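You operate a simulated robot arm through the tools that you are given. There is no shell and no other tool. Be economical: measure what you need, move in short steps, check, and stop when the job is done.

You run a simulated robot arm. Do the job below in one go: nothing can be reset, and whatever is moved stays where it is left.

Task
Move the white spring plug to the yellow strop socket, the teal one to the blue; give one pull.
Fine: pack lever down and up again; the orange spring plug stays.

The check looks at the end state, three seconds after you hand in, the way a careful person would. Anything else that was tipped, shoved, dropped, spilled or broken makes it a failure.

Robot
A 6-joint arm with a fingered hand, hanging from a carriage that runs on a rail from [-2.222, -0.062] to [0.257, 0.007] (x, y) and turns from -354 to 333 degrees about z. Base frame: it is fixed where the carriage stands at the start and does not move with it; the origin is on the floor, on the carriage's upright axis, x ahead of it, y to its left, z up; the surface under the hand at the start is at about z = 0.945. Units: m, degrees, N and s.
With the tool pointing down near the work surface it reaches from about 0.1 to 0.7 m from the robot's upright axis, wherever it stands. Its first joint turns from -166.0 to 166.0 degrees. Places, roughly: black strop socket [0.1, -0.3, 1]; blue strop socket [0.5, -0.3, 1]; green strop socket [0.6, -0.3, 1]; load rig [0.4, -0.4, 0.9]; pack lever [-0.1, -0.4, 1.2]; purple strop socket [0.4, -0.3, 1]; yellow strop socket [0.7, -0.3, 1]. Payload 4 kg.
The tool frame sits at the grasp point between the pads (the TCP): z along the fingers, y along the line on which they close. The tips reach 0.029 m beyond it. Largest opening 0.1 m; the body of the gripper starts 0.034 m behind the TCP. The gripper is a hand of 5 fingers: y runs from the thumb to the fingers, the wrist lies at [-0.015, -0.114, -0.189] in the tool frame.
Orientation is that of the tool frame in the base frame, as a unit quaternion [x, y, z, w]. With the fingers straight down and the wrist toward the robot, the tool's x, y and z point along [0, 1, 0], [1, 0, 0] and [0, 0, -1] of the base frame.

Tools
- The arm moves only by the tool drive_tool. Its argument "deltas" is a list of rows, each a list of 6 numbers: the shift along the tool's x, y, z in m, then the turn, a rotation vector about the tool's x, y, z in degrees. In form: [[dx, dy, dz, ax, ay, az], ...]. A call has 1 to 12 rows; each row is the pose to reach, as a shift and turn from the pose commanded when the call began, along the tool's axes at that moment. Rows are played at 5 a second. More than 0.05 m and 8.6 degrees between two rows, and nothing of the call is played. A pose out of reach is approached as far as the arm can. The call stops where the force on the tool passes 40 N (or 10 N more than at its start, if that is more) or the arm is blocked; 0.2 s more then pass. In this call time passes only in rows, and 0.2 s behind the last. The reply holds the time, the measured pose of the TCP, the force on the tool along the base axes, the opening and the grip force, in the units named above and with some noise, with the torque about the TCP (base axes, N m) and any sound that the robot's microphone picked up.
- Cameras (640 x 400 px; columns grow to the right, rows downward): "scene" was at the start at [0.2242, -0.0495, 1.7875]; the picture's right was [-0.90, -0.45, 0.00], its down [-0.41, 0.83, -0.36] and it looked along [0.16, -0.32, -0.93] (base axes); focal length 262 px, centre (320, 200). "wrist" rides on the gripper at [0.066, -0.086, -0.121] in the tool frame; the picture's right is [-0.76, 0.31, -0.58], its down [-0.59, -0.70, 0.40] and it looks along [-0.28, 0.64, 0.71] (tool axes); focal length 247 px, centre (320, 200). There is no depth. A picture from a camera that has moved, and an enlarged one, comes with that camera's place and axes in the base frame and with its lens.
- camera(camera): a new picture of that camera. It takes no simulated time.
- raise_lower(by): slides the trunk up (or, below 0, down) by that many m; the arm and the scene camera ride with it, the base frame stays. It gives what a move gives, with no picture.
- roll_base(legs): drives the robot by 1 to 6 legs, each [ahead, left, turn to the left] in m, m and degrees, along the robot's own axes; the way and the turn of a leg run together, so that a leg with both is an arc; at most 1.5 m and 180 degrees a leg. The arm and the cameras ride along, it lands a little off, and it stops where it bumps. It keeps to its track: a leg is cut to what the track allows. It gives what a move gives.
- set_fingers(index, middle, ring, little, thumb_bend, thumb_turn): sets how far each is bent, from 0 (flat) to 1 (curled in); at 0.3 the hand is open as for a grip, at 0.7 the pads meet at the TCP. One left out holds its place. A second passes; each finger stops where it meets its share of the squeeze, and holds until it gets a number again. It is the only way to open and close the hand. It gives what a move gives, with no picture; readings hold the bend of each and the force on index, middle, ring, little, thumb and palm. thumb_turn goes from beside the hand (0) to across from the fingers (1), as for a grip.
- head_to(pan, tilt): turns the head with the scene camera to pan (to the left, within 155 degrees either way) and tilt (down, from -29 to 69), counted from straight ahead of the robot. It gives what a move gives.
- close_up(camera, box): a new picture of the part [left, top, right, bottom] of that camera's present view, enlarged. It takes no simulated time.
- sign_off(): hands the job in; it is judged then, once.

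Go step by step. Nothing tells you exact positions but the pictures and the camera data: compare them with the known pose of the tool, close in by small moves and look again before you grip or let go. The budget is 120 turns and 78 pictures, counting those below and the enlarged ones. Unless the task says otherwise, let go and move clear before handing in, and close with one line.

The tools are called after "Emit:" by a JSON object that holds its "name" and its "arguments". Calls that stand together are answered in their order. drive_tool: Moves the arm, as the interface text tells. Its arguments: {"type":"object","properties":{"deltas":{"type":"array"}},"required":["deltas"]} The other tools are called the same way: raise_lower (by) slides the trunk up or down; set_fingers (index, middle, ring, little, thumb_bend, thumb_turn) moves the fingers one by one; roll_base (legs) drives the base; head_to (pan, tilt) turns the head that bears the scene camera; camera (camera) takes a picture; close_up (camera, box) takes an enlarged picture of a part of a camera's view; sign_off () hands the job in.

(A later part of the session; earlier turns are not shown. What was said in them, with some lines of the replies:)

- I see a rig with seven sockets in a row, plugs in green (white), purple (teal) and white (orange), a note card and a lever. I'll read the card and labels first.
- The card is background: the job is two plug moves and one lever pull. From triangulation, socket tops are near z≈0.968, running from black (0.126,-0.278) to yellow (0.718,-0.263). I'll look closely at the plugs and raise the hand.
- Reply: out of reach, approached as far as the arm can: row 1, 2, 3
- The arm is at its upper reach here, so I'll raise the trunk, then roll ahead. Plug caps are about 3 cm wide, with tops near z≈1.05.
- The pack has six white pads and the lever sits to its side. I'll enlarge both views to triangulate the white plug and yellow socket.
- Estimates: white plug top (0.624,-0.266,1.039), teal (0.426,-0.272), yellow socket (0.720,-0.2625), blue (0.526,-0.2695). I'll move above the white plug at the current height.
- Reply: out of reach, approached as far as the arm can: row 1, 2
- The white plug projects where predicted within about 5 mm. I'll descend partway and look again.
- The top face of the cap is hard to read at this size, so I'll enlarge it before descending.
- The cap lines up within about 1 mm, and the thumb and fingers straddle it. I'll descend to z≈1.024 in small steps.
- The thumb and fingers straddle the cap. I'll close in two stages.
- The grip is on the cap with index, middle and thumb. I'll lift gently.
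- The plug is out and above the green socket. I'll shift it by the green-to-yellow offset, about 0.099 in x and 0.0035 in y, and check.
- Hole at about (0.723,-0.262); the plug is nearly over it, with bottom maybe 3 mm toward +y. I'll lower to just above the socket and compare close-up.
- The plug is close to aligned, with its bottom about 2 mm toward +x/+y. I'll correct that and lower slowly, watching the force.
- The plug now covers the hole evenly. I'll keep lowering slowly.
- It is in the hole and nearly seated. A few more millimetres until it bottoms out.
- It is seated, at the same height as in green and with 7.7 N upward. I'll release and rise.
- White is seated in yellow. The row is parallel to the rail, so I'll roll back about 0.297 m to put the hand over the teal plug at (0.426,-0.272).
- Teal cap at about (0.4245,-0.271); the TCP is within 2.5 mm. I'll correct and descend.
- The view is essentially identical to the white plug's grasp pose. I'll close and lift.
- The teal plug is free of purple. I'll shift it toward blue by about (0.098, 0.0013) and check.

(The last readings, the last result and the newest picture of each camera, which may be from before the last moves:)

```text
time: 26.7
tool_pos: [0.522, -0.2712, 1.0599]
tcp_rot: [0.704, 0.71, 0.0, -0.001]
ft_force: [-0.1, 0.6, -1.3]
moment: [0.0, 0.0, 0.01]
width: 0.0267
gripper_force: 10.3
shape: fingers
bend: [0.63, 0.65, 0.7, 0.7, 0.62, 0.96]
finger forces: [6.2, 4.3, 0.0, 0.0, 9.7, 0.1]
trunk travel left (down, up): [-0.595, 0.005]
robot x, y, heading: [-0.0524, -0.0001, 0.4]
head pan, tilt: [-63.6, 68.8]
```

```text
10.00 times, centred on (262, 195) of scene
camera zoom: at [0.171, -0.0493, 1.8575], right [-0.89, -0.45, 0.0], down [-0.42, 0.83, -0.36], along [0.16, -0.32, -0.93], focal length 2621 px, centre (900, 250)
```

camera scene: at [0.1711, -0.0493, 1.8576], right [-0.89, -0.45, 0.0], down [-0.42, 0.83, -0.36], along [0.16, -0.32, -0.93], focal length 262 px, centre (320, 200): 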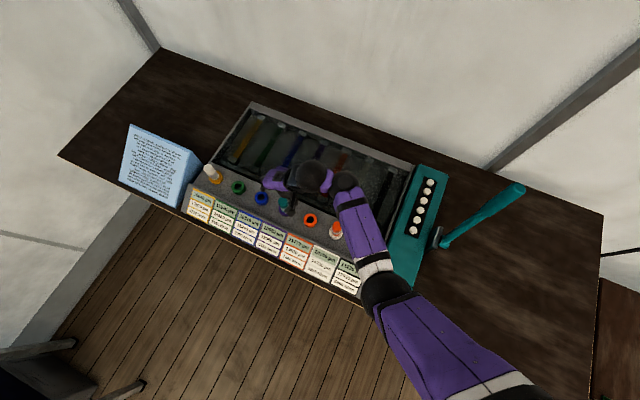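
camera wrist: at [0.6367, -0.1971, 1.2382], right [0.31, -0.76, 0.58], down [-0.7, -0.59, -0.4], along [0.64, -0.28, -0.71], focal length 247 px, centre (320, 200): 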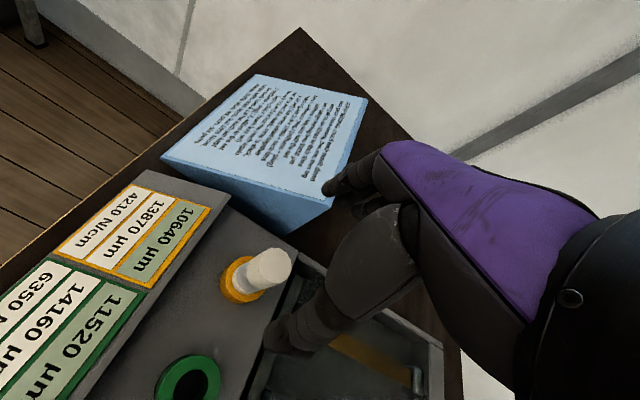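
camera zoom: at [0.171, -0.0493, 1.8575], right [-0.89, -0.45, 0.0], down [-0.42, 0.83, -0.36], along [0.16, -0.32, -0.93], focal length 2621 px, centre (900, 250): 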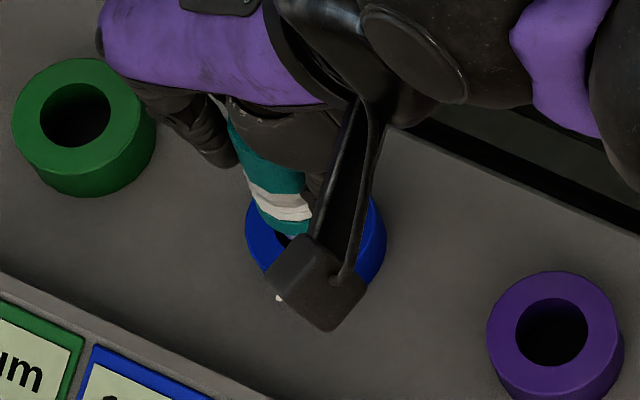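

Alignment matches the earlier successful approach. I'll lower 12 mm and check.

Emit:
{"name": "drive_tool", "arguments": {"deltas": [[0, 0, 0.005, 0, 0, 0], [0, 0, 0.01, 0, 0, 0], [0, 0, 0.015, 0, 0, 0], [0, 0, 0.015, 0, 0, 0]]}}

Emit:
{"name": "close_up", "arguments": {"camera": "wrist", "box": [200, 180, 360, 300]}}

```text
time: 27.7
tool_pos: [0.5232, -0.2704, 1.0451]
tcp_rot: [0.705, 0.709, 0.0, 0.0]
ft_force: [0.7, 0.6, -0.4]
moment: [0.01, 0.02, 0.0]
width: 0.0267
gripper_force: 10.3
shape: fingers
bend: [0.63, 0.65, 0.7, 0.7, 0.62, 0.96]
finger forces: [6.1, 4.3, 0.1, 0.0, 9.8, 0.0]
trunk travel left (down, up): [-0.595, 0.005]
robot x, y, heading: [-0.0578, -0.0015, 0.6]
head pan, tilt: [-63.6, 68.8]
```

```text
3.33 times, centred on (280, 240) of wrist
camera zoom: at [0.4368, -0.2033, 1.1666], right [0.31, -0.75, 0.58], down [-0.7, -0.59, -0.4], along [0.64, -0.28, -0.71], focal length 823 px, centre (453, 67)
```

zoom: 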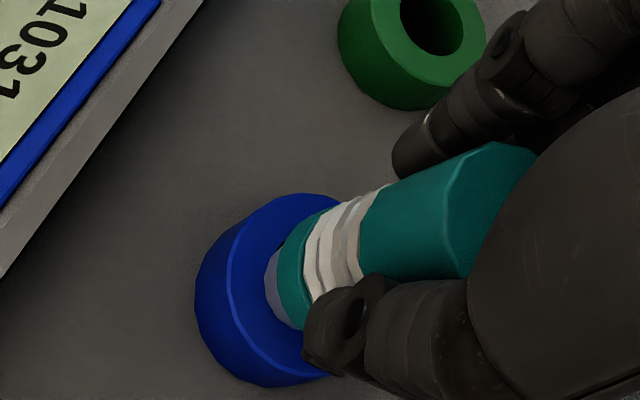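

It is entering the hole with no lateral force. I'll seat it.

Emit:
{"name": "drive_tool", "arguments": {"deltas": [[0, 0, 0.004, 0, 0, 0], [0, 0, 0.008, 0, 0, 0], [0, 0, 0.012, 0, 0, 0], [0, 0, 0.015, 0, 0, 0], [0, 0, 0.0175, 0, 0, 0], [0, 0, 0.0185, 0, 0, 0]]}}

Emit:
{"name": "close_up", "arguments": {"camera": "wrist", "box": [200, 180, 360, 300]}}

```text
time: 29.1
tool_pos: [0.5239, -0.269, 1.0288]
tcp_rot: [0.704, 0.71, 0.0, 0.001]
ft_force: [1.5, 1.0, 3.2]
moment: [0.0, -0.02, -0.01]
width: 0.0265
gripper_force: 10.6
shape: fingers
bend: [0.63, 0.65, 0.7, 0.7, 0.62, 0.96]
finger forces: [7.2, 4.9, 0.0, 0.1, 9.4, 0.0]
trunk travel left (down, up): [-0.595, 0.005]
robot x, y, heading: [-0.0534, 0.0047, 0.2]
head pan, tilt: [-63.6, 68.8]
```

```text
3.33 times, centred on (280, 240) of wrist
camera zoom: at [0.4376, -0.2027, 1.1499], right [0.31, -0.75, 0.58], down [-0.7, -0.59, -0.4], along [0.64, -0.28, -0.71], focal length 823 px, centre (453, 67)
```

zoom: 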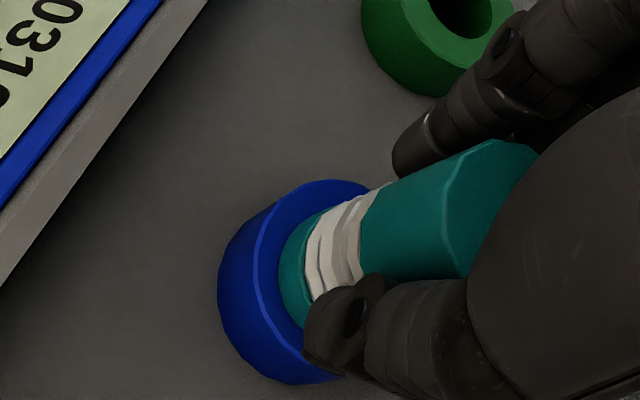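

Contact starts at the seat. One more millimetre, then release and rise.

Emit:
{"name": "drive_tool", "arguments": {"deltas": [[0, 0, 0.001, 0, 0, 0], [0, 0, 0.0015, 0, 0, 0]]}}

Emit:
{"name": "set_fingers", "arguments": {"index": 0.52, "middle": 0.52, "ring": 0.52, "little": 0.52, "thumb_bend": 0.52}}

Emit:
{"name": "set_fingers", "arguments": {"index": 0.3, "middle": 0.3, "ring": 0.3, "little": 0.3, "thumb_bend": 0.3}}

Emit:
{"name": "drive_tool", "arguments": {"deltas": [[0, 0, -0.02, 0, 0, 0], [0, 0, -0.045, 0, 0, 0], [0, 0, -0.07, 0, 0, 0], [0, 0, -0.09, 0, 0, 0], [0, 0, -0.09, 0, 0, 0]]}}

Emit:
{"name": "camera", "arguments": {"camera": "wrist"}}

Emit:
{"name": "close_up", "arguments": {"camera": "scene", "box": [370, 140, 540, 270]}}

```text
time: 29.7
tool_pos: [0.525, -0.2686, 1.0272]
tcp_rot: [0.705, 0.709, 0.0, 0.001]
ft_force: [2.4, 2.2, 9.4]
moment: [0.08, 0.01, 0.01]
width: 0.0264
gripper_force: 12.3
shape: fingers
bend: [0.63, 0.65, 0.7, 0.7, 0.62, 0.96]
finger forces: [8.8, 5.2, 0.0, 0.0, 9.8, 0.0]
trunk travel left (down, up): [-0.595, 0.005]
robot x, y, heading: [-0.057, -0.0003, 0.4]
head pan, tilt: [-63.6, 68.8]
```

```text
time: 30.7
tool_pos: [0.5225, -0.2675, 1.0266]
tcp_rot: [0.705, 0.709, -0.001, 0.0]
ft_force: [0.1, 0.3, -0.3]
moment: [0.04, 0.0, -0.01]
width: 0.0448
gripper_force: 0.1
shape: fingers
bend: [0.52, 0.52, 0.52, 0.52, 0.52, 0.97]
finger forces: [0.0, 0.0, 0.0, 0.0, 0.1, 0.1]
trunk travel left (down, up): [-0.595, 0.005]
robot x, y, heading: [-0.0539, 0.0, 0.3]
head pan, tilt: [-63.6, 68.8]
```

```text
time: 31.7
tool_pos: [0.5232, -0.2679, 1.0259]
tcp_rot: [0.704, 0.71, 0.0, 0.001]
ft_force: [0.3, 0.4, -0.2]
moment: [0.01, 0.01, 0.04]
width: 0.0985
gripper_force: 0.0
shape: fingers
bend: [0.3, 0.3, 0.3, 0.3, 0.3, 0.97]
finger forces: [0.0, 0.0, 0.0, 0.0, 0.1, 0.1]
trunk travel left (down, up): [-0.595, 0.005]
robot x, y, heading: [-0.0514, -0.0031, 0.5]
head pan, tilt: [-63.6, 68.8]
```

```text
time: 32.9
tool_pos: [0.5233, -0.2687, 1.117]
tcp_rot: [0.705, 0.71, -0.001, -0.001]
ft_force: [0.2, -0.7, 0.0]
moment: [-0.02, -0.01, 0.0]
width: 0.0987
gripper_force: 0.0
shape: fingers
bend: [0.3, 0.3, 0.3, 0.3, 0.3, 0.98]
finger forces: [0.1, 0.0, 0.0, 0.0, 0.1, 0.1]
trunk travel left (down, up): [-0.595, 0.005]
robot x, y, heading: [-0.0539, -0.004, 0.8]
head pan, tilt: [-63.6, 68.8]
```

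```text
38 pictures are left
camera wrist: at [0.4366, -0.2031, 1.238], right [0.31, -0.75, 0.58], down [-0.7, -0.59, -0.4], along [0.64, -0.28, -0.71], focal length 247 px, centre (320, 200)
```

wrist: 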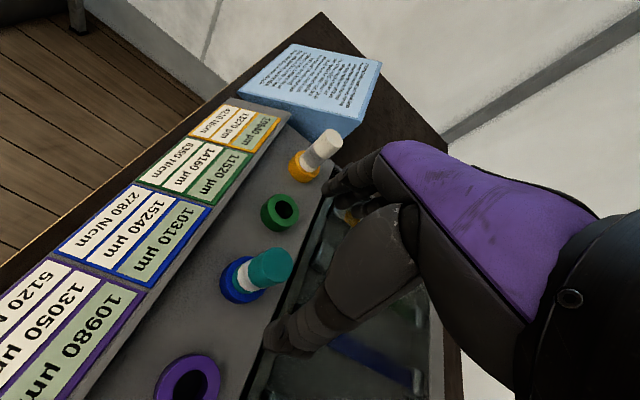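

```text
3.08 times, centred on (455, 205) of scene
camera zoom: at [0.1711, -0.0493, 1.8575], right [-0.89, -0.45, 0.0], down [-0.42, 0.83, -0.36], along [0.16, -0.32, -0.93], focal length 807 px, centre (-95, 185)
```

zoom: 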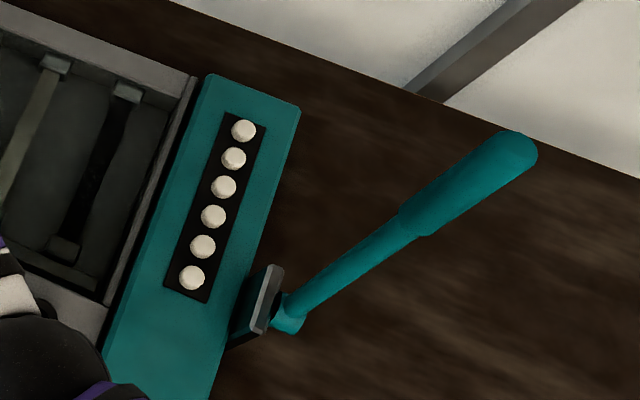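

Both plugs are seated upright. The lever stands almost vertical at x≈-0.11, y≈-0.44, up to z≈1.34, and presumably swings toward +y and down. I'll roll back along the rail and look at it from another viewpoint.

Emit:
{"name": "roll_base", "arguments": {"legs": [[-0.45, 0, 0]]}}

Emit:
{"name": "head_to", "arguments": {"pan": -52, "tilt": 48}}

Emit:
{"name": "camera", "arguments": {"camera": "scene"}}

```text
time: 35.6
tool_pos: [0.0743, -0.2837, 1.1163]
tcp_rot: [0.705, 0.709, 0.001, 0.0]
ft_force: [-0.6, 0.2, -0.6]
moment: [-0.02, 0.01, 0.0]
width: 0.0985
gripper_force: 0.0
shape: fingers
bend: [0.3, 0.3, 0.3, 0.3, 0.3, 0.98]
finger forces: [0.1, 0.1, 0.0, 0.0, 0.1, 0.1]
trunk travel left (down, up): [-0.595, 0.005]
robot x, y, heading: [-0.4999, -0.0162, 0.4]
head pan, tilt: [-63.6, 68.8]
```

```text
time: 36.5
tool_pos: [0.0738, -0.2829, 1.1166]
tcp_rot: [0.705, 0.709, 0.0, 0.0]
ft_force: [0.5, -0.1, 0.6]
moment: [0.0, -0.02, 0.0]
width: 0.0985
gripper_force: 0.0
shape: fingers
bend: [0.3, 0.3, 0.3, 0.3, 0.3, 0.98]
finger forces: [0.0, 0.1, 0.1, 0.1, 0.0, 0.0]
trunk travel left (down, up): [-0.595, 0.005]
robot x, y, heading: [-0.4996, -0.0126, 0.0]
head pan, tilt: [-52.0, 48.0]
```

```text
36 pictures are left
camera scene: at [-0.2524, -0.0744, 1.8822], right [-0.79, -0.62, 0.0], down [-0.46, 0.58, -0.67], along [0.41, -0.53, -0.74], focal length 262 px, centre (320, 200)
```

scene: 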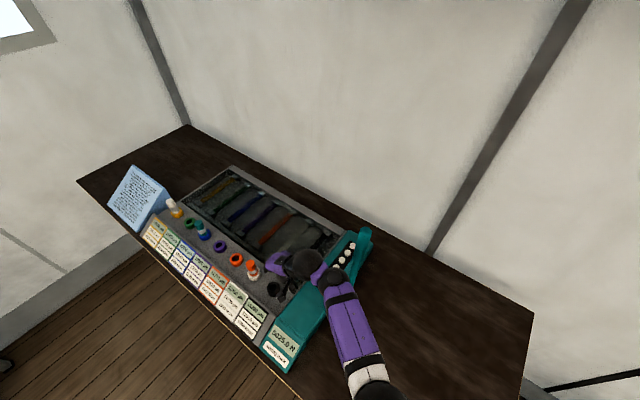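

The two views agree: lever top at about (-0.109,-0.443,1.341). I plan to hook it from behind with the hand pointing horizontally along +x, so I'll roll further back into free space and start turning the hand.

Emit:
{"name": "roll_base", "arguments": {"legs": [[-0.38, 0, 0]]}}

Emit:
{"name": "head_to", "arguments": {"pan": -35, "tilt": 50}}

Emit:
{"name": "drive_tool", "arguments": {"deltas": [[0, 0, 0, -4.95, 4.95, 4.95], [0, 0, 0, -9.9, 9.9, 9.9], [0, 0, 0, -14.85, 14.85, 14.85], [0, 0, 0, -19.8, 19.8, 19.8], [0, 0, 0, -24.75, 24.75, 24.75], [0, 0, 0, -29.7, 29.7, 29.7], [0, 0, 0, -34.64, 34.64, 34.64]]}}

Emit:
{"name": "camera", "arguments": {"camera": "scene"}}

```text
time: 38.9
tool_pos: [-0.308, -0.2927, 1.1175]
tcp_rot: [0.704, 0.71, 0.0, 0.0]
ft_force: [0.7, -0.5, 0.7]
moment: [-0.01, -0.01, -0.02]
width: 0.0986
gripper_force: 0.1
shape: fingers
bend: [0.3, 0.3, 0.3, 0.3, 0.3, 0.98]
finger forces: [0.0, 0.0, 0.1, 0.1, 0.0, 0.1]
trunk travel left (down, up): [-0.595, 0.005]
robot x, y, heading: [-0.8843, -0.0249, 0.8]
head pan, tilt: [-52.0, 48.0]
```

```text
time: 39.7
tool_pos: [-0.3072, -0.2931, 1.1168]
tcp_rot: [0.704, 0.71, 0.0, 0.0]
ft_force: [-0.3, 0.2, -0.3]
moment: [0.04, 0.0, 0.0]
width: 0.0984
gripper_force: 0.1
shape: fingers
bend: [0.3, 0.3, 0.3, 0.3, 0.3, 0.98]
finger forces: [0.1, 0.1, 0.1, 0.0, 0.0, 0.0]
trunk travel left (down, up): [-0.595, 0.005]
robot x, y, heading: [-0.8838, -0.0255, 0.7]
head pan, tilt: [-35.0, 50.0]
```

```text
time: 41.3
tool_pos: [-0.3067, -0.2922, 1.1169]
tcp_rot: [0.815, 0.411, 0.409, -0.002]
ft_force: [-0.6, 0.8, 0.3]
moment: [-0.02, -0.02, 0.02]
width: 0.0982
gripper_force: 0.0
shape: fingers
bend: [0.3, 0.3, 0.3, 0.3, 0.3, 0.98]
finger forces: [0.0, 0.1, 0.0, 0.1, 0.0, 0.0]
trunk travel left (down, up): [-0.595, 0.005]
robot x, y, heading: [-0.8852, -0.026, 0.6]
head pan, tilt: [-35.0, 50.0]
```

```text
35 pictures are left
camera scene: at [-0.6216, -0.0662, 1.8795], right [-0.57, -0.82, 0.0], down [-0.63, 0.43, -0.64], along [0.53, -0.36, -0.77], focal length 262 px, centre (320, 200)
```

scene: 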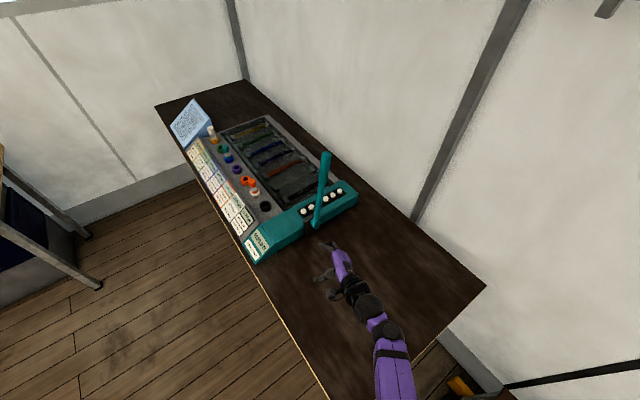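

The half turn worked and the lever is clearly visible. I'll finish the turn and enlarge the lever.

Emit:
{"name": "drive_tool", "arguments": {"deltas": [[0, 0, 0, -4.95, 4.95, 4.95], [0, 0, 0, -9.9, 9.9, 9.9], [0, 0, 0, -14.85, 14.85, 14.85], [0, 0, 0, -19.8, 19.8, 19.8], [0, 0, 0, -24.75, 24.75, 24.75], [0, 0, 0, -29.7, 29.7, 29.7], [0, 0, 0, -34.64, 34.64, 34.64]]}}

Emit:
{"name": "close_up", "arguments": {"camera": "scene", "box": [240, 140, 400, 320]}}

```text
time: 42.9
tool_pos: [-0.3079, -0.2922, 1.1181]
tcp_rot: [0.707, 0.003, 0.708, -0.002]
ft_force: [-0.3, -1.2, -0.6]
moment: [-0.01, 0.0, 0.0]
width: 0.0983
gripper_force: 0.0
shape: fingers
bend: [0.3, 0.3, 0.3, 0.3, 0.3, 0.98]
finger forces: [0.0, 0.0, 0.0, 0.0, 0.0, 0.0]
trunk travel left (down, up): [-0.595, 0.005]
robot x, y, heading: [-0.8827, -0.0325, 0.6]
head pan, tilt: [-35.0, 50.0]
```

```text
2.22 times, centred on (320, 230) of scene
camera zoom: at [-0.6216, -0.0662, 1.8795], right [-0.57, -0.82, 0.0], down [-0.63, 0.43, -0.64], along [0.53, -0.36, -0.77], focal length 582 px, centre (320, 133)
```

zoom: 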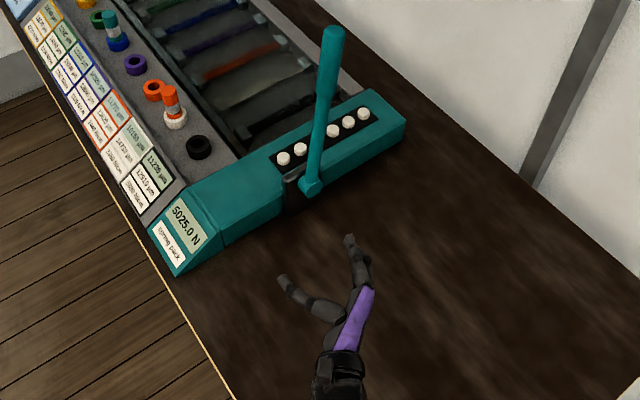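

Lever pivot is at about (-0.115,-0.391,1.01) and the top at (-0.109,-0.441,1.345), leaning 8.5° back. I'll bring the hand to z≈1.27, y≈-0.43, still left of the lever, for a caged grip.

Emit:
{"name": "drive_tool", "arguments": {"deltas": [[0.03, 0.028, 0, 0, 0, 0], [0.06, 0.056, 0, 0, 0, 0], [0.09, 0.084, 0, 0, 0, 0], [0.12, 0.112, 0, 0, 0, 0], [0.152, 0.138, 0, 0, 0, 0], [0.152, 0.138, 0, 0, 0, 0]]}}

Emit:
{"name": "camera", "arguments": {"camera": "wrist"}}

Emit:
{"name": "close_up", "arguments": {"camera": "scene", "box": [240, 140, 400, 320]}}

```text
time: 44.3
tool_pos: [-0.3077, -0.4282, 1.2658]
tcp_rot: [0.707, 0.004, 0.707, -0.002]
ft_force: [-0.6, -0.2, -0.9]
moment: [-0.01, 0.0, 0.02]
width: 0.0983
gripper_force: 0.1
shape: fingers
bend: [0.3, 0.3, 0.3, 0.3, 0.3, 0.98]
finger forces: [0.0, 0.0, 0.0, 0.0, 0.1, 0.1]
trunk travel left (down, up): [-0.595, 0.005]
robot x, y, heading: [-0.8839, -0.0234, 0.5]
head pan, tilt: [-35.0, 50.0]
```

```text
33 pictures are left
camera wrist: at [-0.4295, -0.344, 1.3328], right [-0.57, -0.31, -0.76], down [0.39, 0.71, -0.59], along [0.72, -0.64, -0.28], focal length 247 px, centre (320, 200)
```

wrist: 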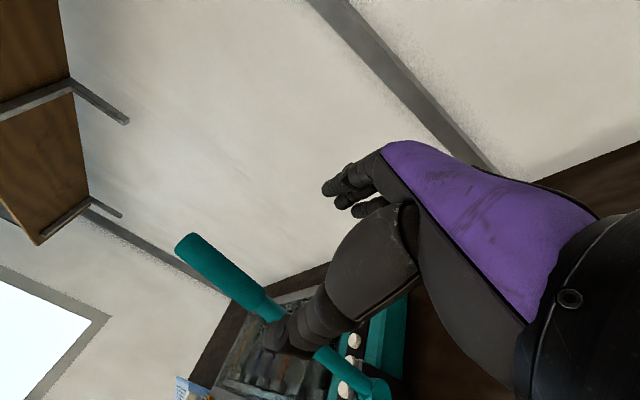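

```text
2.22 times, centred on (320, 230) of scene
camera zoom: at [-0.6216, -0.0661, 1.8795], right [-0.57, -0.82, 0.0], down [-0.63, 0.43, -0.64], along [0.53, -0.36, -0.77], focal length 582 px, centre (320, 133)
```

zoom: 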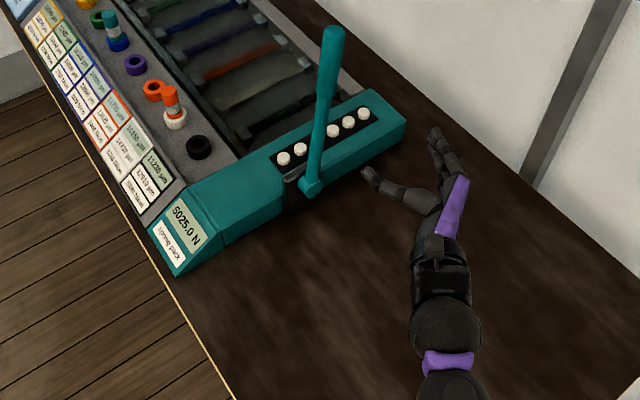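

All reachable. I'll roll ahead partway toward the lever and check the alignment.

Emit:
{"name": "roll_base", "arguments": {"legs": [[0.12, 0, 0]]}}

Emit:
{"name": "camera", "arguments": {"camera": "wrist"}}

Emit:
{"name": "close_up", "arguments": {"camera": "scene", "box": [240, 140, 420, 340]}}

```text
time: 45.5
tool_pos: [-0.1881, -0.4262, 1.2656]
tcp_rot: [0.707, 0.003, 0.707, -0.003]
ft_force: [0.4, 0.3, 0.2]
moment: [0.03, 0.03, 0.0]
width: 0.0983
gripper_force: 0.0
shape: fingers
bend: [0.3, 0.3, 0.3, 0.3, 0.3, 0.98]
finger forces: [0.0, 0.1, 0.0, 0.0, 0.0, 0.1]
trunk travel left (down, up): [-0.595, 0.005]
robot x, y, heading: [-0.7661, -0.0193, 0.5]
head pan, tilt: [-35.0, 50.0]
```

```text
31 pictures are left
camera wrist: at [-0.3093, -0.34, 1.3323], right [-0.57, -0.31, -0.76], down [0.39, 0.71, -0.59], along [0.72, -0.64, -0.28], focal length 247 px, centre (320, 200)
```

wrist: 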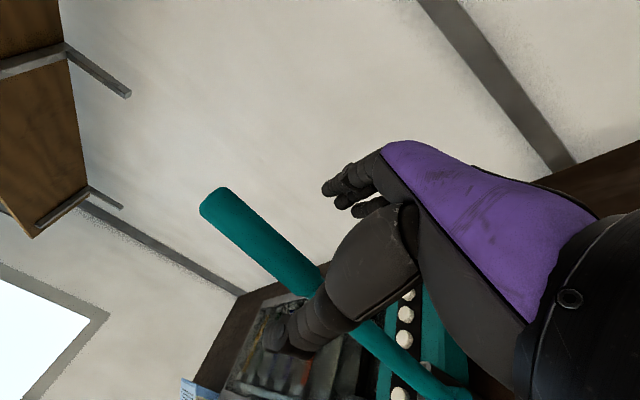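

```text
2.00 times, centred on (330, 240) of scene
camera zoom: at [-0.5015, -0.0626, 1.8795], right [-0.57, -0.82, 0.0], down [-0.63, 0.43, -0.64], along [0.53, -0.36, -0.77], focal length 524 px, centre (300, 120)
```

zoom: 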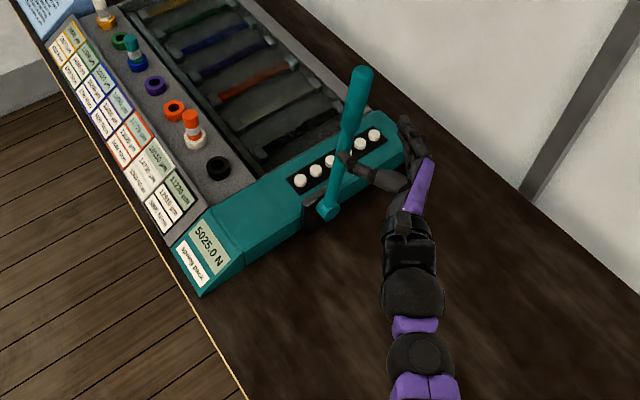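

The thumb and fingers will straddle the lever, which sits at y≈-0.437 at this height. I'll shift 12 mm and roll in.

Emit:
{"name": "drive_tool", "arguments": {"deltas": [[0, 0.006, 0, 0, 0, 0], [0, 0.012, 0, 0, 0, 0], [0, 0.012, 0, 0, 0, 0]]}}

Emit:
{"name": "roll_base", "arguments": {"legs": [[0.078, 0, 0]]}}

Emit:
{"name": "camera", "arguments": {"camera": "wrist"}}

Emit:
{"name": "close_up", "arguments": {"camera": "scene", "box": [240, 140, 420, 340]}}

```text
time: 46.3
tool_pos: [-0.1883, -0.4379, 1.2665]
tcp_rot: [0.707, 0.003, 0.707, -0.003]
ft_force: [0.9, -0.3, -0.1]
moment: [-0.02, 0.01, -0.02]
width: 0.0984
gripper_force: 0.0
shape: fingers
bend: [0.3, 0.3, 0.3, 0.3, 0.3, 0.98]
finger forces: [0.1, 0.0, 0.0, 0.0, 0.1, 0.0]
trunk travel left (down, up): [-0.595, 0.005]
robot x, y, heading: [-0.7621, -0.02, 0.4]
head pan, tilt: [-35.0, 50.0]
```

```text
time: 47.4
tool_pos: [-0.1094, -0.435, 1.2658]
tcp_rot: [0.708, 0.004, 0.707, -0.004]
ft_force: [-0.3, -0.2, 0.1]
moment: [0.0, 0.0, 0.02]
width: 0.0985
gripper_force: 0.1
shape: fingers
bend: [0.3, 0.3, 0.3, 0.3, 0.3, 0.98]
finger forces: [0.0, 0.0, 0.1, 0.0, 0.1, 0.0]
trunk travel left (down, up): [-0.595, 0.005]
robot x, y, heading: [-0.686, -0.0194, 0.7]
head pan, tilt: [-35.0, 50.0]
```

```text
29 pictures are left
camera wrist: at [-0.2307, -0.3496, 1.3322], right [-0.57, -0.31, -0.76], down [0.39, 0.71, -0.59], along [0.72, -0.63, -0.28], focal length 247 px, centre (320, 200)
```

wrist: 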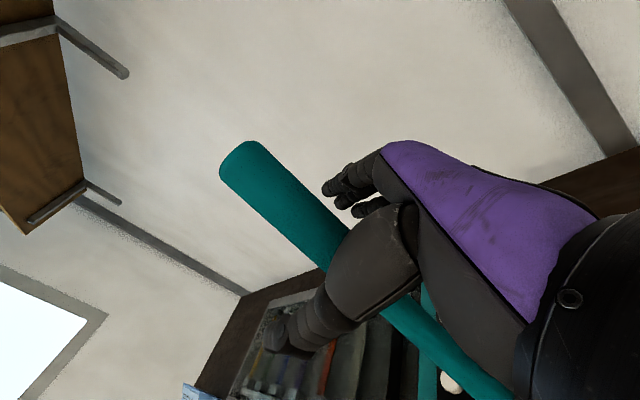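

```text
2.00 times, centred on (330, 240) of scene
camera zoom: at [-0.4235, -0.0602, 1.8795], right [-0.57, -0.82, 0.0], down [-0.63, 0.43, -0.64], along [0.53, -0.36, -0.77], focal length 524 px, centre (300, 120)
```

zoom: 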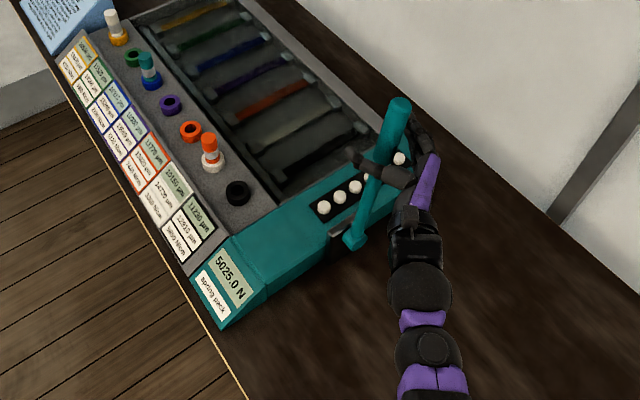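

The lever is caged, thumb in front and fingers behind. I'll close to a loose cage and try a first 24° of arc about the pivot.

Emit:
{"name": "set_fingers", "arguments": {"index": 0.55, "middle": 0.55, "ring": 0.55, "little": 0.55, "thumb_bend": 0.52}}

Emit:
{"name": "drive_tool", "arguments": {"deltas": [[0.002, -0.018, 0, 0, 0, -4], [0.0038, -0.036, 0, 0, 0, -8], [0.0035, -0.054, 0, 0, 0, -12], [0.0027, -0.0723, 0, 0, 0, -16], [0, -0.09, 0, 0, 0, -20], [-0.0035, -0.108, 0, 0, 0, -24]]}}

Emit:
{"name": "close_up", "arguments": {"camera": "scene", "box": [240, 140, 420, 340]}}

```text
time: 48.4
tool_pos: [-0.1102, -0.4355, 1.2651]
tcp_rot: [0.707, 0.003, 0.707, -0.004]
ft_force: [0.1, -0.1, 0.4]
moment: [0.0, 0.05, 0.04]
width: 0.0421
gripper_force: 0.0
shape: fingers
bend: [0.55, 0.55, 0.55, 0.55, 0.52, 0.98]
finger forces: [0.0, 0.0, 0.0, 0.0, 0.1, 0.0]
trunk travel left (down, up): [-0.595, 0.005]
robot x, y, heading: [-0.6861, -0.0189, 0.6]
head pan, tilt: [-35.0, 50.0]
```

```text
time: 49.8
tool_pos: [-0.1088, -0.3269, 1.2621]
tcp_rot: [0.691, 0.151, 0.692, 0.144]
ft_force: [-0.2, -1.3, -0.7]
moment: [0.04, 0.03, 0.0]
width: 0.0428
gripper_force: 0.8
shape: fingers
bend: [0.54, 0.55, 0.55, 0.55, 0.52, 0.98]
finger forces: [0.9, 0.0, 0.0, 0.0, 0.0, 0.1]
trunk travel left (down, up): [-0.595, 0.005]
robot x, y, heading: [-0.6836, -0.0191, 0.6]
head pan, tilt: [-35.0, 50.0]
```

```text
2.00 times, centred on (330, 240) of scene
camera zoom: at [-0.4235, -0.0603, 1.8795], right [-0.57, -0.82, 0.0], down [-0.63, 0.43, -0.64], along [0.53, -0.36, -0.77], focal length 524 px, centre (300, 120)
```

zoom: 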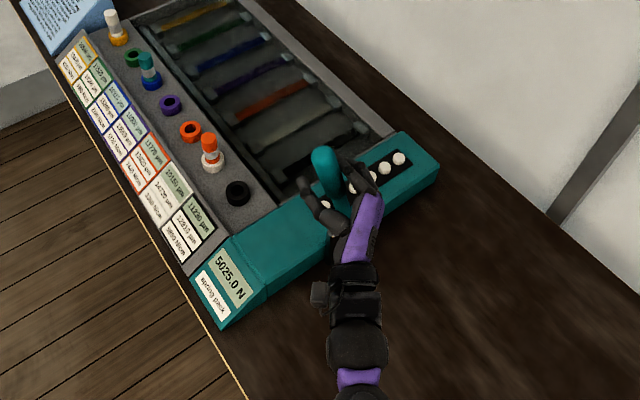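

The lever follows toward +y with about 1 N. The geometry is invariant in the tool frame, so I'll repeat the same arc segment.

Emit:
{"name": "drive_tool", "arguments": {"deltas": [[0.002, -0.018, 0, 0, 0, -4], [0.0038, -0.036, 0, 0, 0, -8], [0.0035, -0.054, 0, 0, 0, -12], [0.0027, -0.0723, 0, 0, 0, -16], [0, -0.09, 0, 0, 0, -20], [-0.0035, -0.108, 0, 0, 0, -24]]}}

Emit:
{"name": "close_up", "arguments": {"camera": "scene", "box": [240, 140, 420, 340]}}

```text
time: 51.2
tool_pos: [-0.1096, -0.2273, 1.2155]
tcp_rot: [0.644, 0.292, 0.647, 0.285]
ft_force: [-0.8, -0.9, 0.4]
moment: [0.04, -0.02, 0.03]
width: 0.0422
gripper_force: 0.2
shape: fingers
bend: [0.55, 0.55, 0.55, 0.55, 0.52, 0.98]
finger forces: [0.4, 0.0, 0.1, 0.0, 0.0, 0.1]
trunk travel left (down, up): [-0.595, 0.005]
robot x, y, heading: [-0.6852, -0.0195, 0.7]
head pan, tilt: [-35.0, 50.0]
```

```text
2.00 times, centred on (330, 240) of scene
camera zoom: at [-0.4235, -0.0602, 1.8795], right [-0.57, -0.82, 0.0], down [-0.63, 0.43, -0.64], along [0.53, -0.36, -0.77], focal length 524 px, centre (300, 120)
```

zoom: 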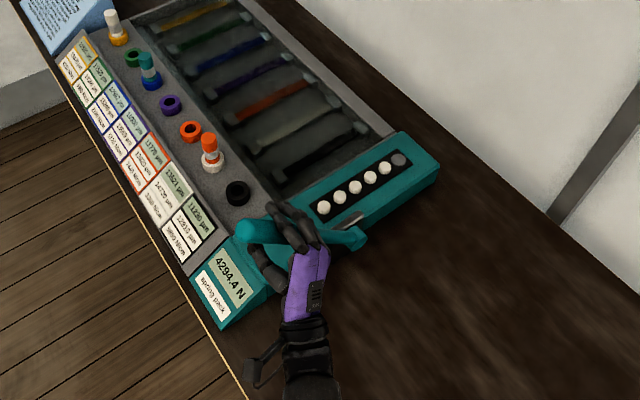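

The pull registered: the display dropped to 4294.4 N and one pad turned grey. I'll carry the lever back up along the same arc.

Emit:
{"name": "drive_tool", "arguments": {"deltas": [[-0.004, 0.0178, 0, 0, 0, 4], [-0.009, 0.0352, 0, 0, 0, 8], [-0.0153, 0.0522, 0, 0, 0, 12], [-0.0227, 0.0688, 0, 0, 0, 16], [-0.0313, 0.0848, 0, 0, 0, 20], [-0.041, 0.1001, 0, 0, 0, 24]]}}

Emit:
{"name": "drive_tool", "arguments": {"deltas": [[-0.004, 0.0178, 0, 0, 0, 4], [-0.009, 0.0352, 0, 0, 0, 8], [-0.0153, 0.0522, 0, 0, 0, 12], [-0.0227, 0.0688, 0, 0, 0, 16], [-0.0313, 0.0848, 0, 0, 0, 20], [-0.041, 0.1001, 0, 0, 0, 24], [-0.041, 0.1001, 0, 0, 0, 24]]}}

Emit:
{"name": "close_up", "arguments": {"camera": "scene", "box": [240, 140, 420, 340]}}

Emit:
{"name": "camera", "arguments": {"camera": "wrist"}}

```text
time: 52.6
tool_pos: [-0.1103, -0.3271, 1.2616]
tcp_rot: [0.691, 0.15, 0.693, 0.142]
ft_force: [0.0, 3.2, -0.2]
moment: [0.03, -0.02, -0.05]
width: 0.0452
gripper_force: 1.3
shape: fingers
bend: [0.55, 0.55, 0.55, 0.55, 0.5, 0.96]
finger forces: [0.0, 0.0, 0.0, 0.0, 2.9, 0.0]
trunk travel left (down, up): [-0.595, 0.005]
robot x, y, heading: [-0.6855, -0.0188, 0.8]
head pan, tilt: [-35.0, 50.0]
```

```text
time: 54.2
tool_pos: [-0.1085, -0.4334, 1.2672]
tcp_rot: [0.707, 0.003, 0.707, -0.004]
ft_force: [-0.6, 1.5, 1.7]
moment: [0.08, -0.03, -0.02]
width: 0.0438
gripper_force: 0.2
shape: fingers
bend: [0.55, 0.55, 0.55, 0.55, 0.51, 0.97]
finger forces: [0.1, 0.0, 0.0, 0.0, 1.9, 0.0]
trunk travel left (down, up): [-0.595, 0.005]
robot x, y, heading: [-0.6831, -0.0185, 0.6]
head pan, tilt: [-35.0, 50.0]
```

```text
2.00 times, centred on (330, 240) of scene
camera zoom: at [-0.4235, -0.0601, 1.8795], right [-0.57, -0.82, 0.0], down [-0.63, 0.43, -0.64], along [0.53, -0.36, -0.77], focal length 524 px, centre (300, 120)
```

zoom: 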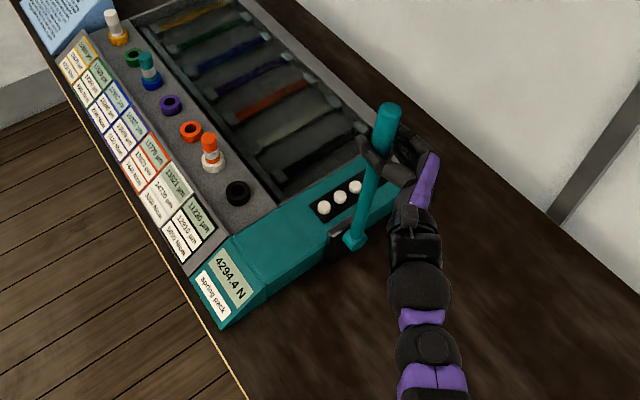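

```text
24 pictures are left
camera wrist: at [-0.2292, -0.3499, 1.3321], right [-0.57, -0.31, -0.76], down [0.39, 0.71, -0.59], along [0.72, -0.63, -0.28], focal length 247 px, centre (320, 200)
```

wrist: 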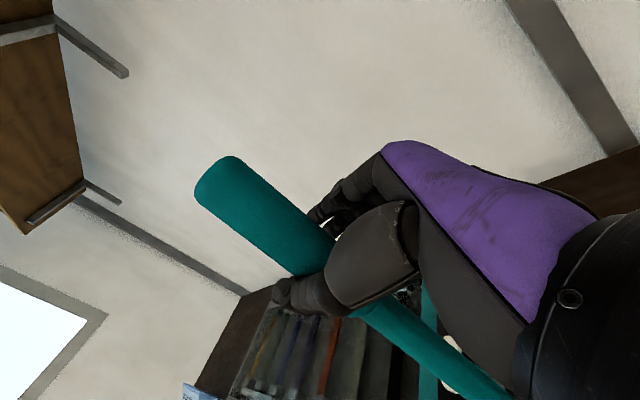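

The lever is a few degrees short of its original rest, by about 10 px. I'll push it a little further with the thumb.

Emit:
{"name": "drive_tool", "arguments": {"deltas": [[-0.001, 0.005, 0, 0, 0, 1], [-0.002, 0.01, 0, 0, 0, 2], [-0.003, 0.0145, 0, 0, 0, 3], [-0.003, 0.0145, 0, 0, 0, 3]]}}

Emit:
{"name": "close_up", "arguments": {"camera": "scene", "box": [240, 140, 420, 340]}}

```text
time: 55.2
tool_pos: [-0.1081, -0.4498, 1.2626]
tcp_rot: [0.707, -0.015, 0.707, -0.022]
ft_force: [1.7, 2.6, 1.3]
moment: [0.06, -0.01, -0.05]
width: 0.0441
gripper_force: 1.6
shape: fingers
bend: [0.55, 0.55, 0.55, 0.55, 0.51, 0.97]
finger forces: [0.0, 0.0, 0.0, 0.0, 2.4, 0.0]
trunk travel left (down, up): [-0.595, 0.005]
robot x, y, heading: [-0.6851, -0.0184, 0.7]
head pan, tilt: [-35.0, 50.0]
```

```text
2.00 times, centred on (330, 240) of scene
camera zoom: at [-0.4234, -0.0601, 1.8796], right [-0.57, -0.82, 0.0], down [-0.63, 0.43, -0.64], along [0.53, -0.36, -0.77], focal length 524 px, centre (300, 120)
```

zoom: 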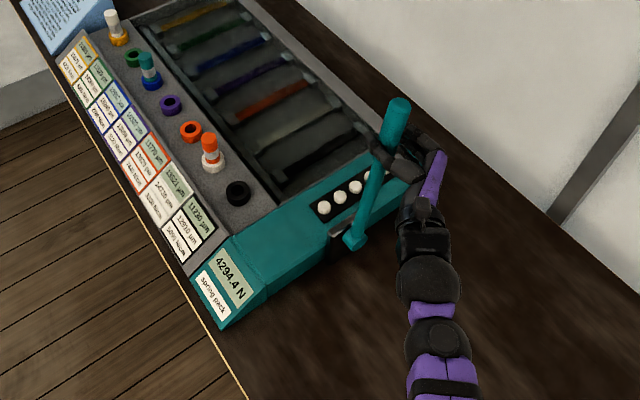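

The lever is back at its original position. I'll nudge it a hair further, open the hand and roll clear.

Emit:
{"name": "drive_tool", "arguments": {"deltas": [[-0.0005, 0.003, 0, 0, 0, 0.5], [-0.0005, 0.003, 0, 0, 0, 0.5]]}}

Emit:
{"name": "set_fingers", "arguments": {"index": 0.3, "middle": 0.3, "ring": 0.3, "little": 0.3, "thumb_bend": 0.3}}

Emit:
{"name": "close_up", "arguments": {"camera": "scene", "box": [240, 140, 420, 340]}}

```text
time: 55.8
tool_pos: [-0.109, -0.4529, 1.263]
tcp_rot: [0.707, -0.017, 0.707, -0.024]
ft_force: [2.1, 3.4, 2.2]
moment: [0.03, -0.02, -0.07]
width: 0.0454
gripper_force: 2.1
shape: fingers
bend: [0.55, 0.55, 0.55, 0.55, 0.5, 0.97]
finger forces: [0.0, 0.0, 0.0, 0.1, 3.9, 0.0]
trunk travel left (down, up): [-0.595, 0.005]
robot x, y, heading: [-0.6874, -0.0197, 0.5]
head pan, tilt: [-35.0, 50.0]
```

```text
time: 56.8
tool_pos: [-0.1092, -0.4526, 1.2634]
tcp_rot: [0.707, -0.018, 0.707, -0.025]
ft_force: [-0.7, 0.3, 0.4]
moment: [-0.01, 0.02, 0.0]
width: 0.0987
gripper_force: 0.0
shape: fingers
bend: [0.3, 0.3, 0.3, 0.3, 0.3, 0.97]
finger forces: [0.0, 0.1, 0.0, 0.1, 0.1, 0.0]
trunk travel left (down, up): [-0.595, 0.005]
robot x, y, heading: [-0.6871, -0.0208, 0.5]
head pan, tilt: [-35.0, 50.0]
```

```text
2.00 times, centred on (330, 240) of scene
camera zoom: at [-0.4235, -0.0602, 1.8795], right [-0.57, -0.82, 0.0], down [-0.63, 0.43, -0.64], along [0.53, -0.36, -0.77], focal length 524 px, centre (300, 120)
```

zoom: 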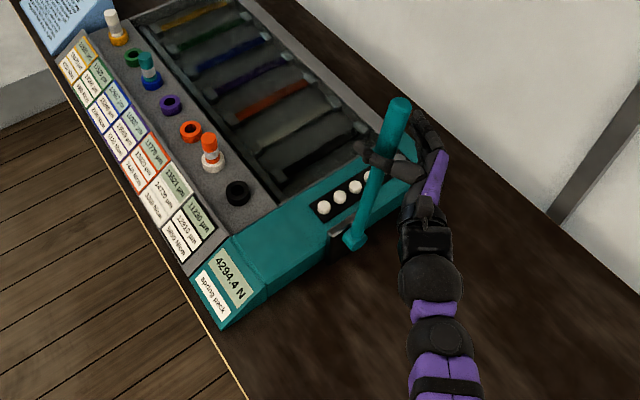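

The lever stands at rest, untouched. I'll recentre the hand around it and roll straight out.

Emit:
{"name": "drive_tool", "arguments": {"deltas": [[0, -0.006, 0, 0, 0, 0], [0, -0.01, 0, 0, 0, 0], [0, -0.01, 0, 0, 0, 0]]}}

Emit:
{"name": "roll_base", "arguments": {"legs": [[-0.25, 0, 0]]}}

Emit:
{"name": "close_up", "arguments": {"camera": "scene", "box": [180, 80, 380, 280]}}

```text
time: 57.6
tool_pos: [-0.1091, -0.4437, 1.2629]
tcp_rot: [0.707, -0.019, 0.707, -0.025]
ft_force: [0.7, -0.4, 0.4]
moment: [0.0, -0.02, 0.0]
width: 0.0986
gripper_force: 0.0
shape: fingers
bend: [0.3, 0.3, 0.3, 0.3, 0.3, 0.97]
finger forces: [0.1, 0.0, 0.0, 0.0, 0.0, 0.1]
trunk travel left (down, up): [-0.595, 0.005]
robot x, y, heading: [-0.6836, -0.0125, 0.7]
head pan, tilt: [-35.0, 50.0]
```

```text
time: 59.4
tool_pos: [-0.3584, -0.4491, 1.2624]
tcp_rot: [0.707, -0.018, 0.706, -0.026]
ft_force: [0.6, -0.2, 0.2]
moment: [-0.03, -0.01, -0.02]
width: 0.0984
gripper_force: 0.2
shape: fingers
bend: [0.3, 0.3, 0.3, 0.3, 0.3, 0.97]
finger forces: [0.1, 0.1, 0.1, 0.0, 0.1, 0.0]
trunk travel left (down, up): [-0.595, 0.005]
robot x, y, heading: [-0.9359, -0.0265, 0.5]
head pan, tilt: [-35.0, 50.0]
```

```text
2.00 times, centred on (280, 180) of scene
camera zoom: at [-0.6745, -0.0665, 1.8795], right [-0.56, -0.83, 0.0], down [-0.63, 0.43, -0.64], along [0.53, -0.36, -0.77], focal length 524 px, centre (400, 240)
```

zoom: 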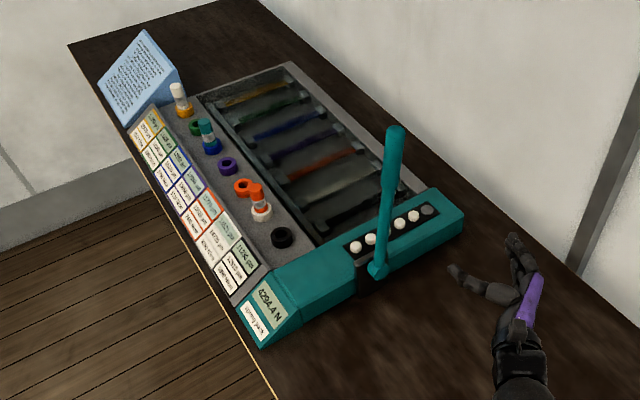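

The display of 4294.4 N matches the card's formula with white on yellow, teal on blue and orange on white. One pad is spent, the lever is up and the hand is clear.

Emit:
{"name": "sign_off", "arguments": {}}

```text
The job is handed in.
```

The white plug is in the yellow socket, the teal plug is in the blue socket, and one pull is done with the lever back up; the orange plug was not touched.
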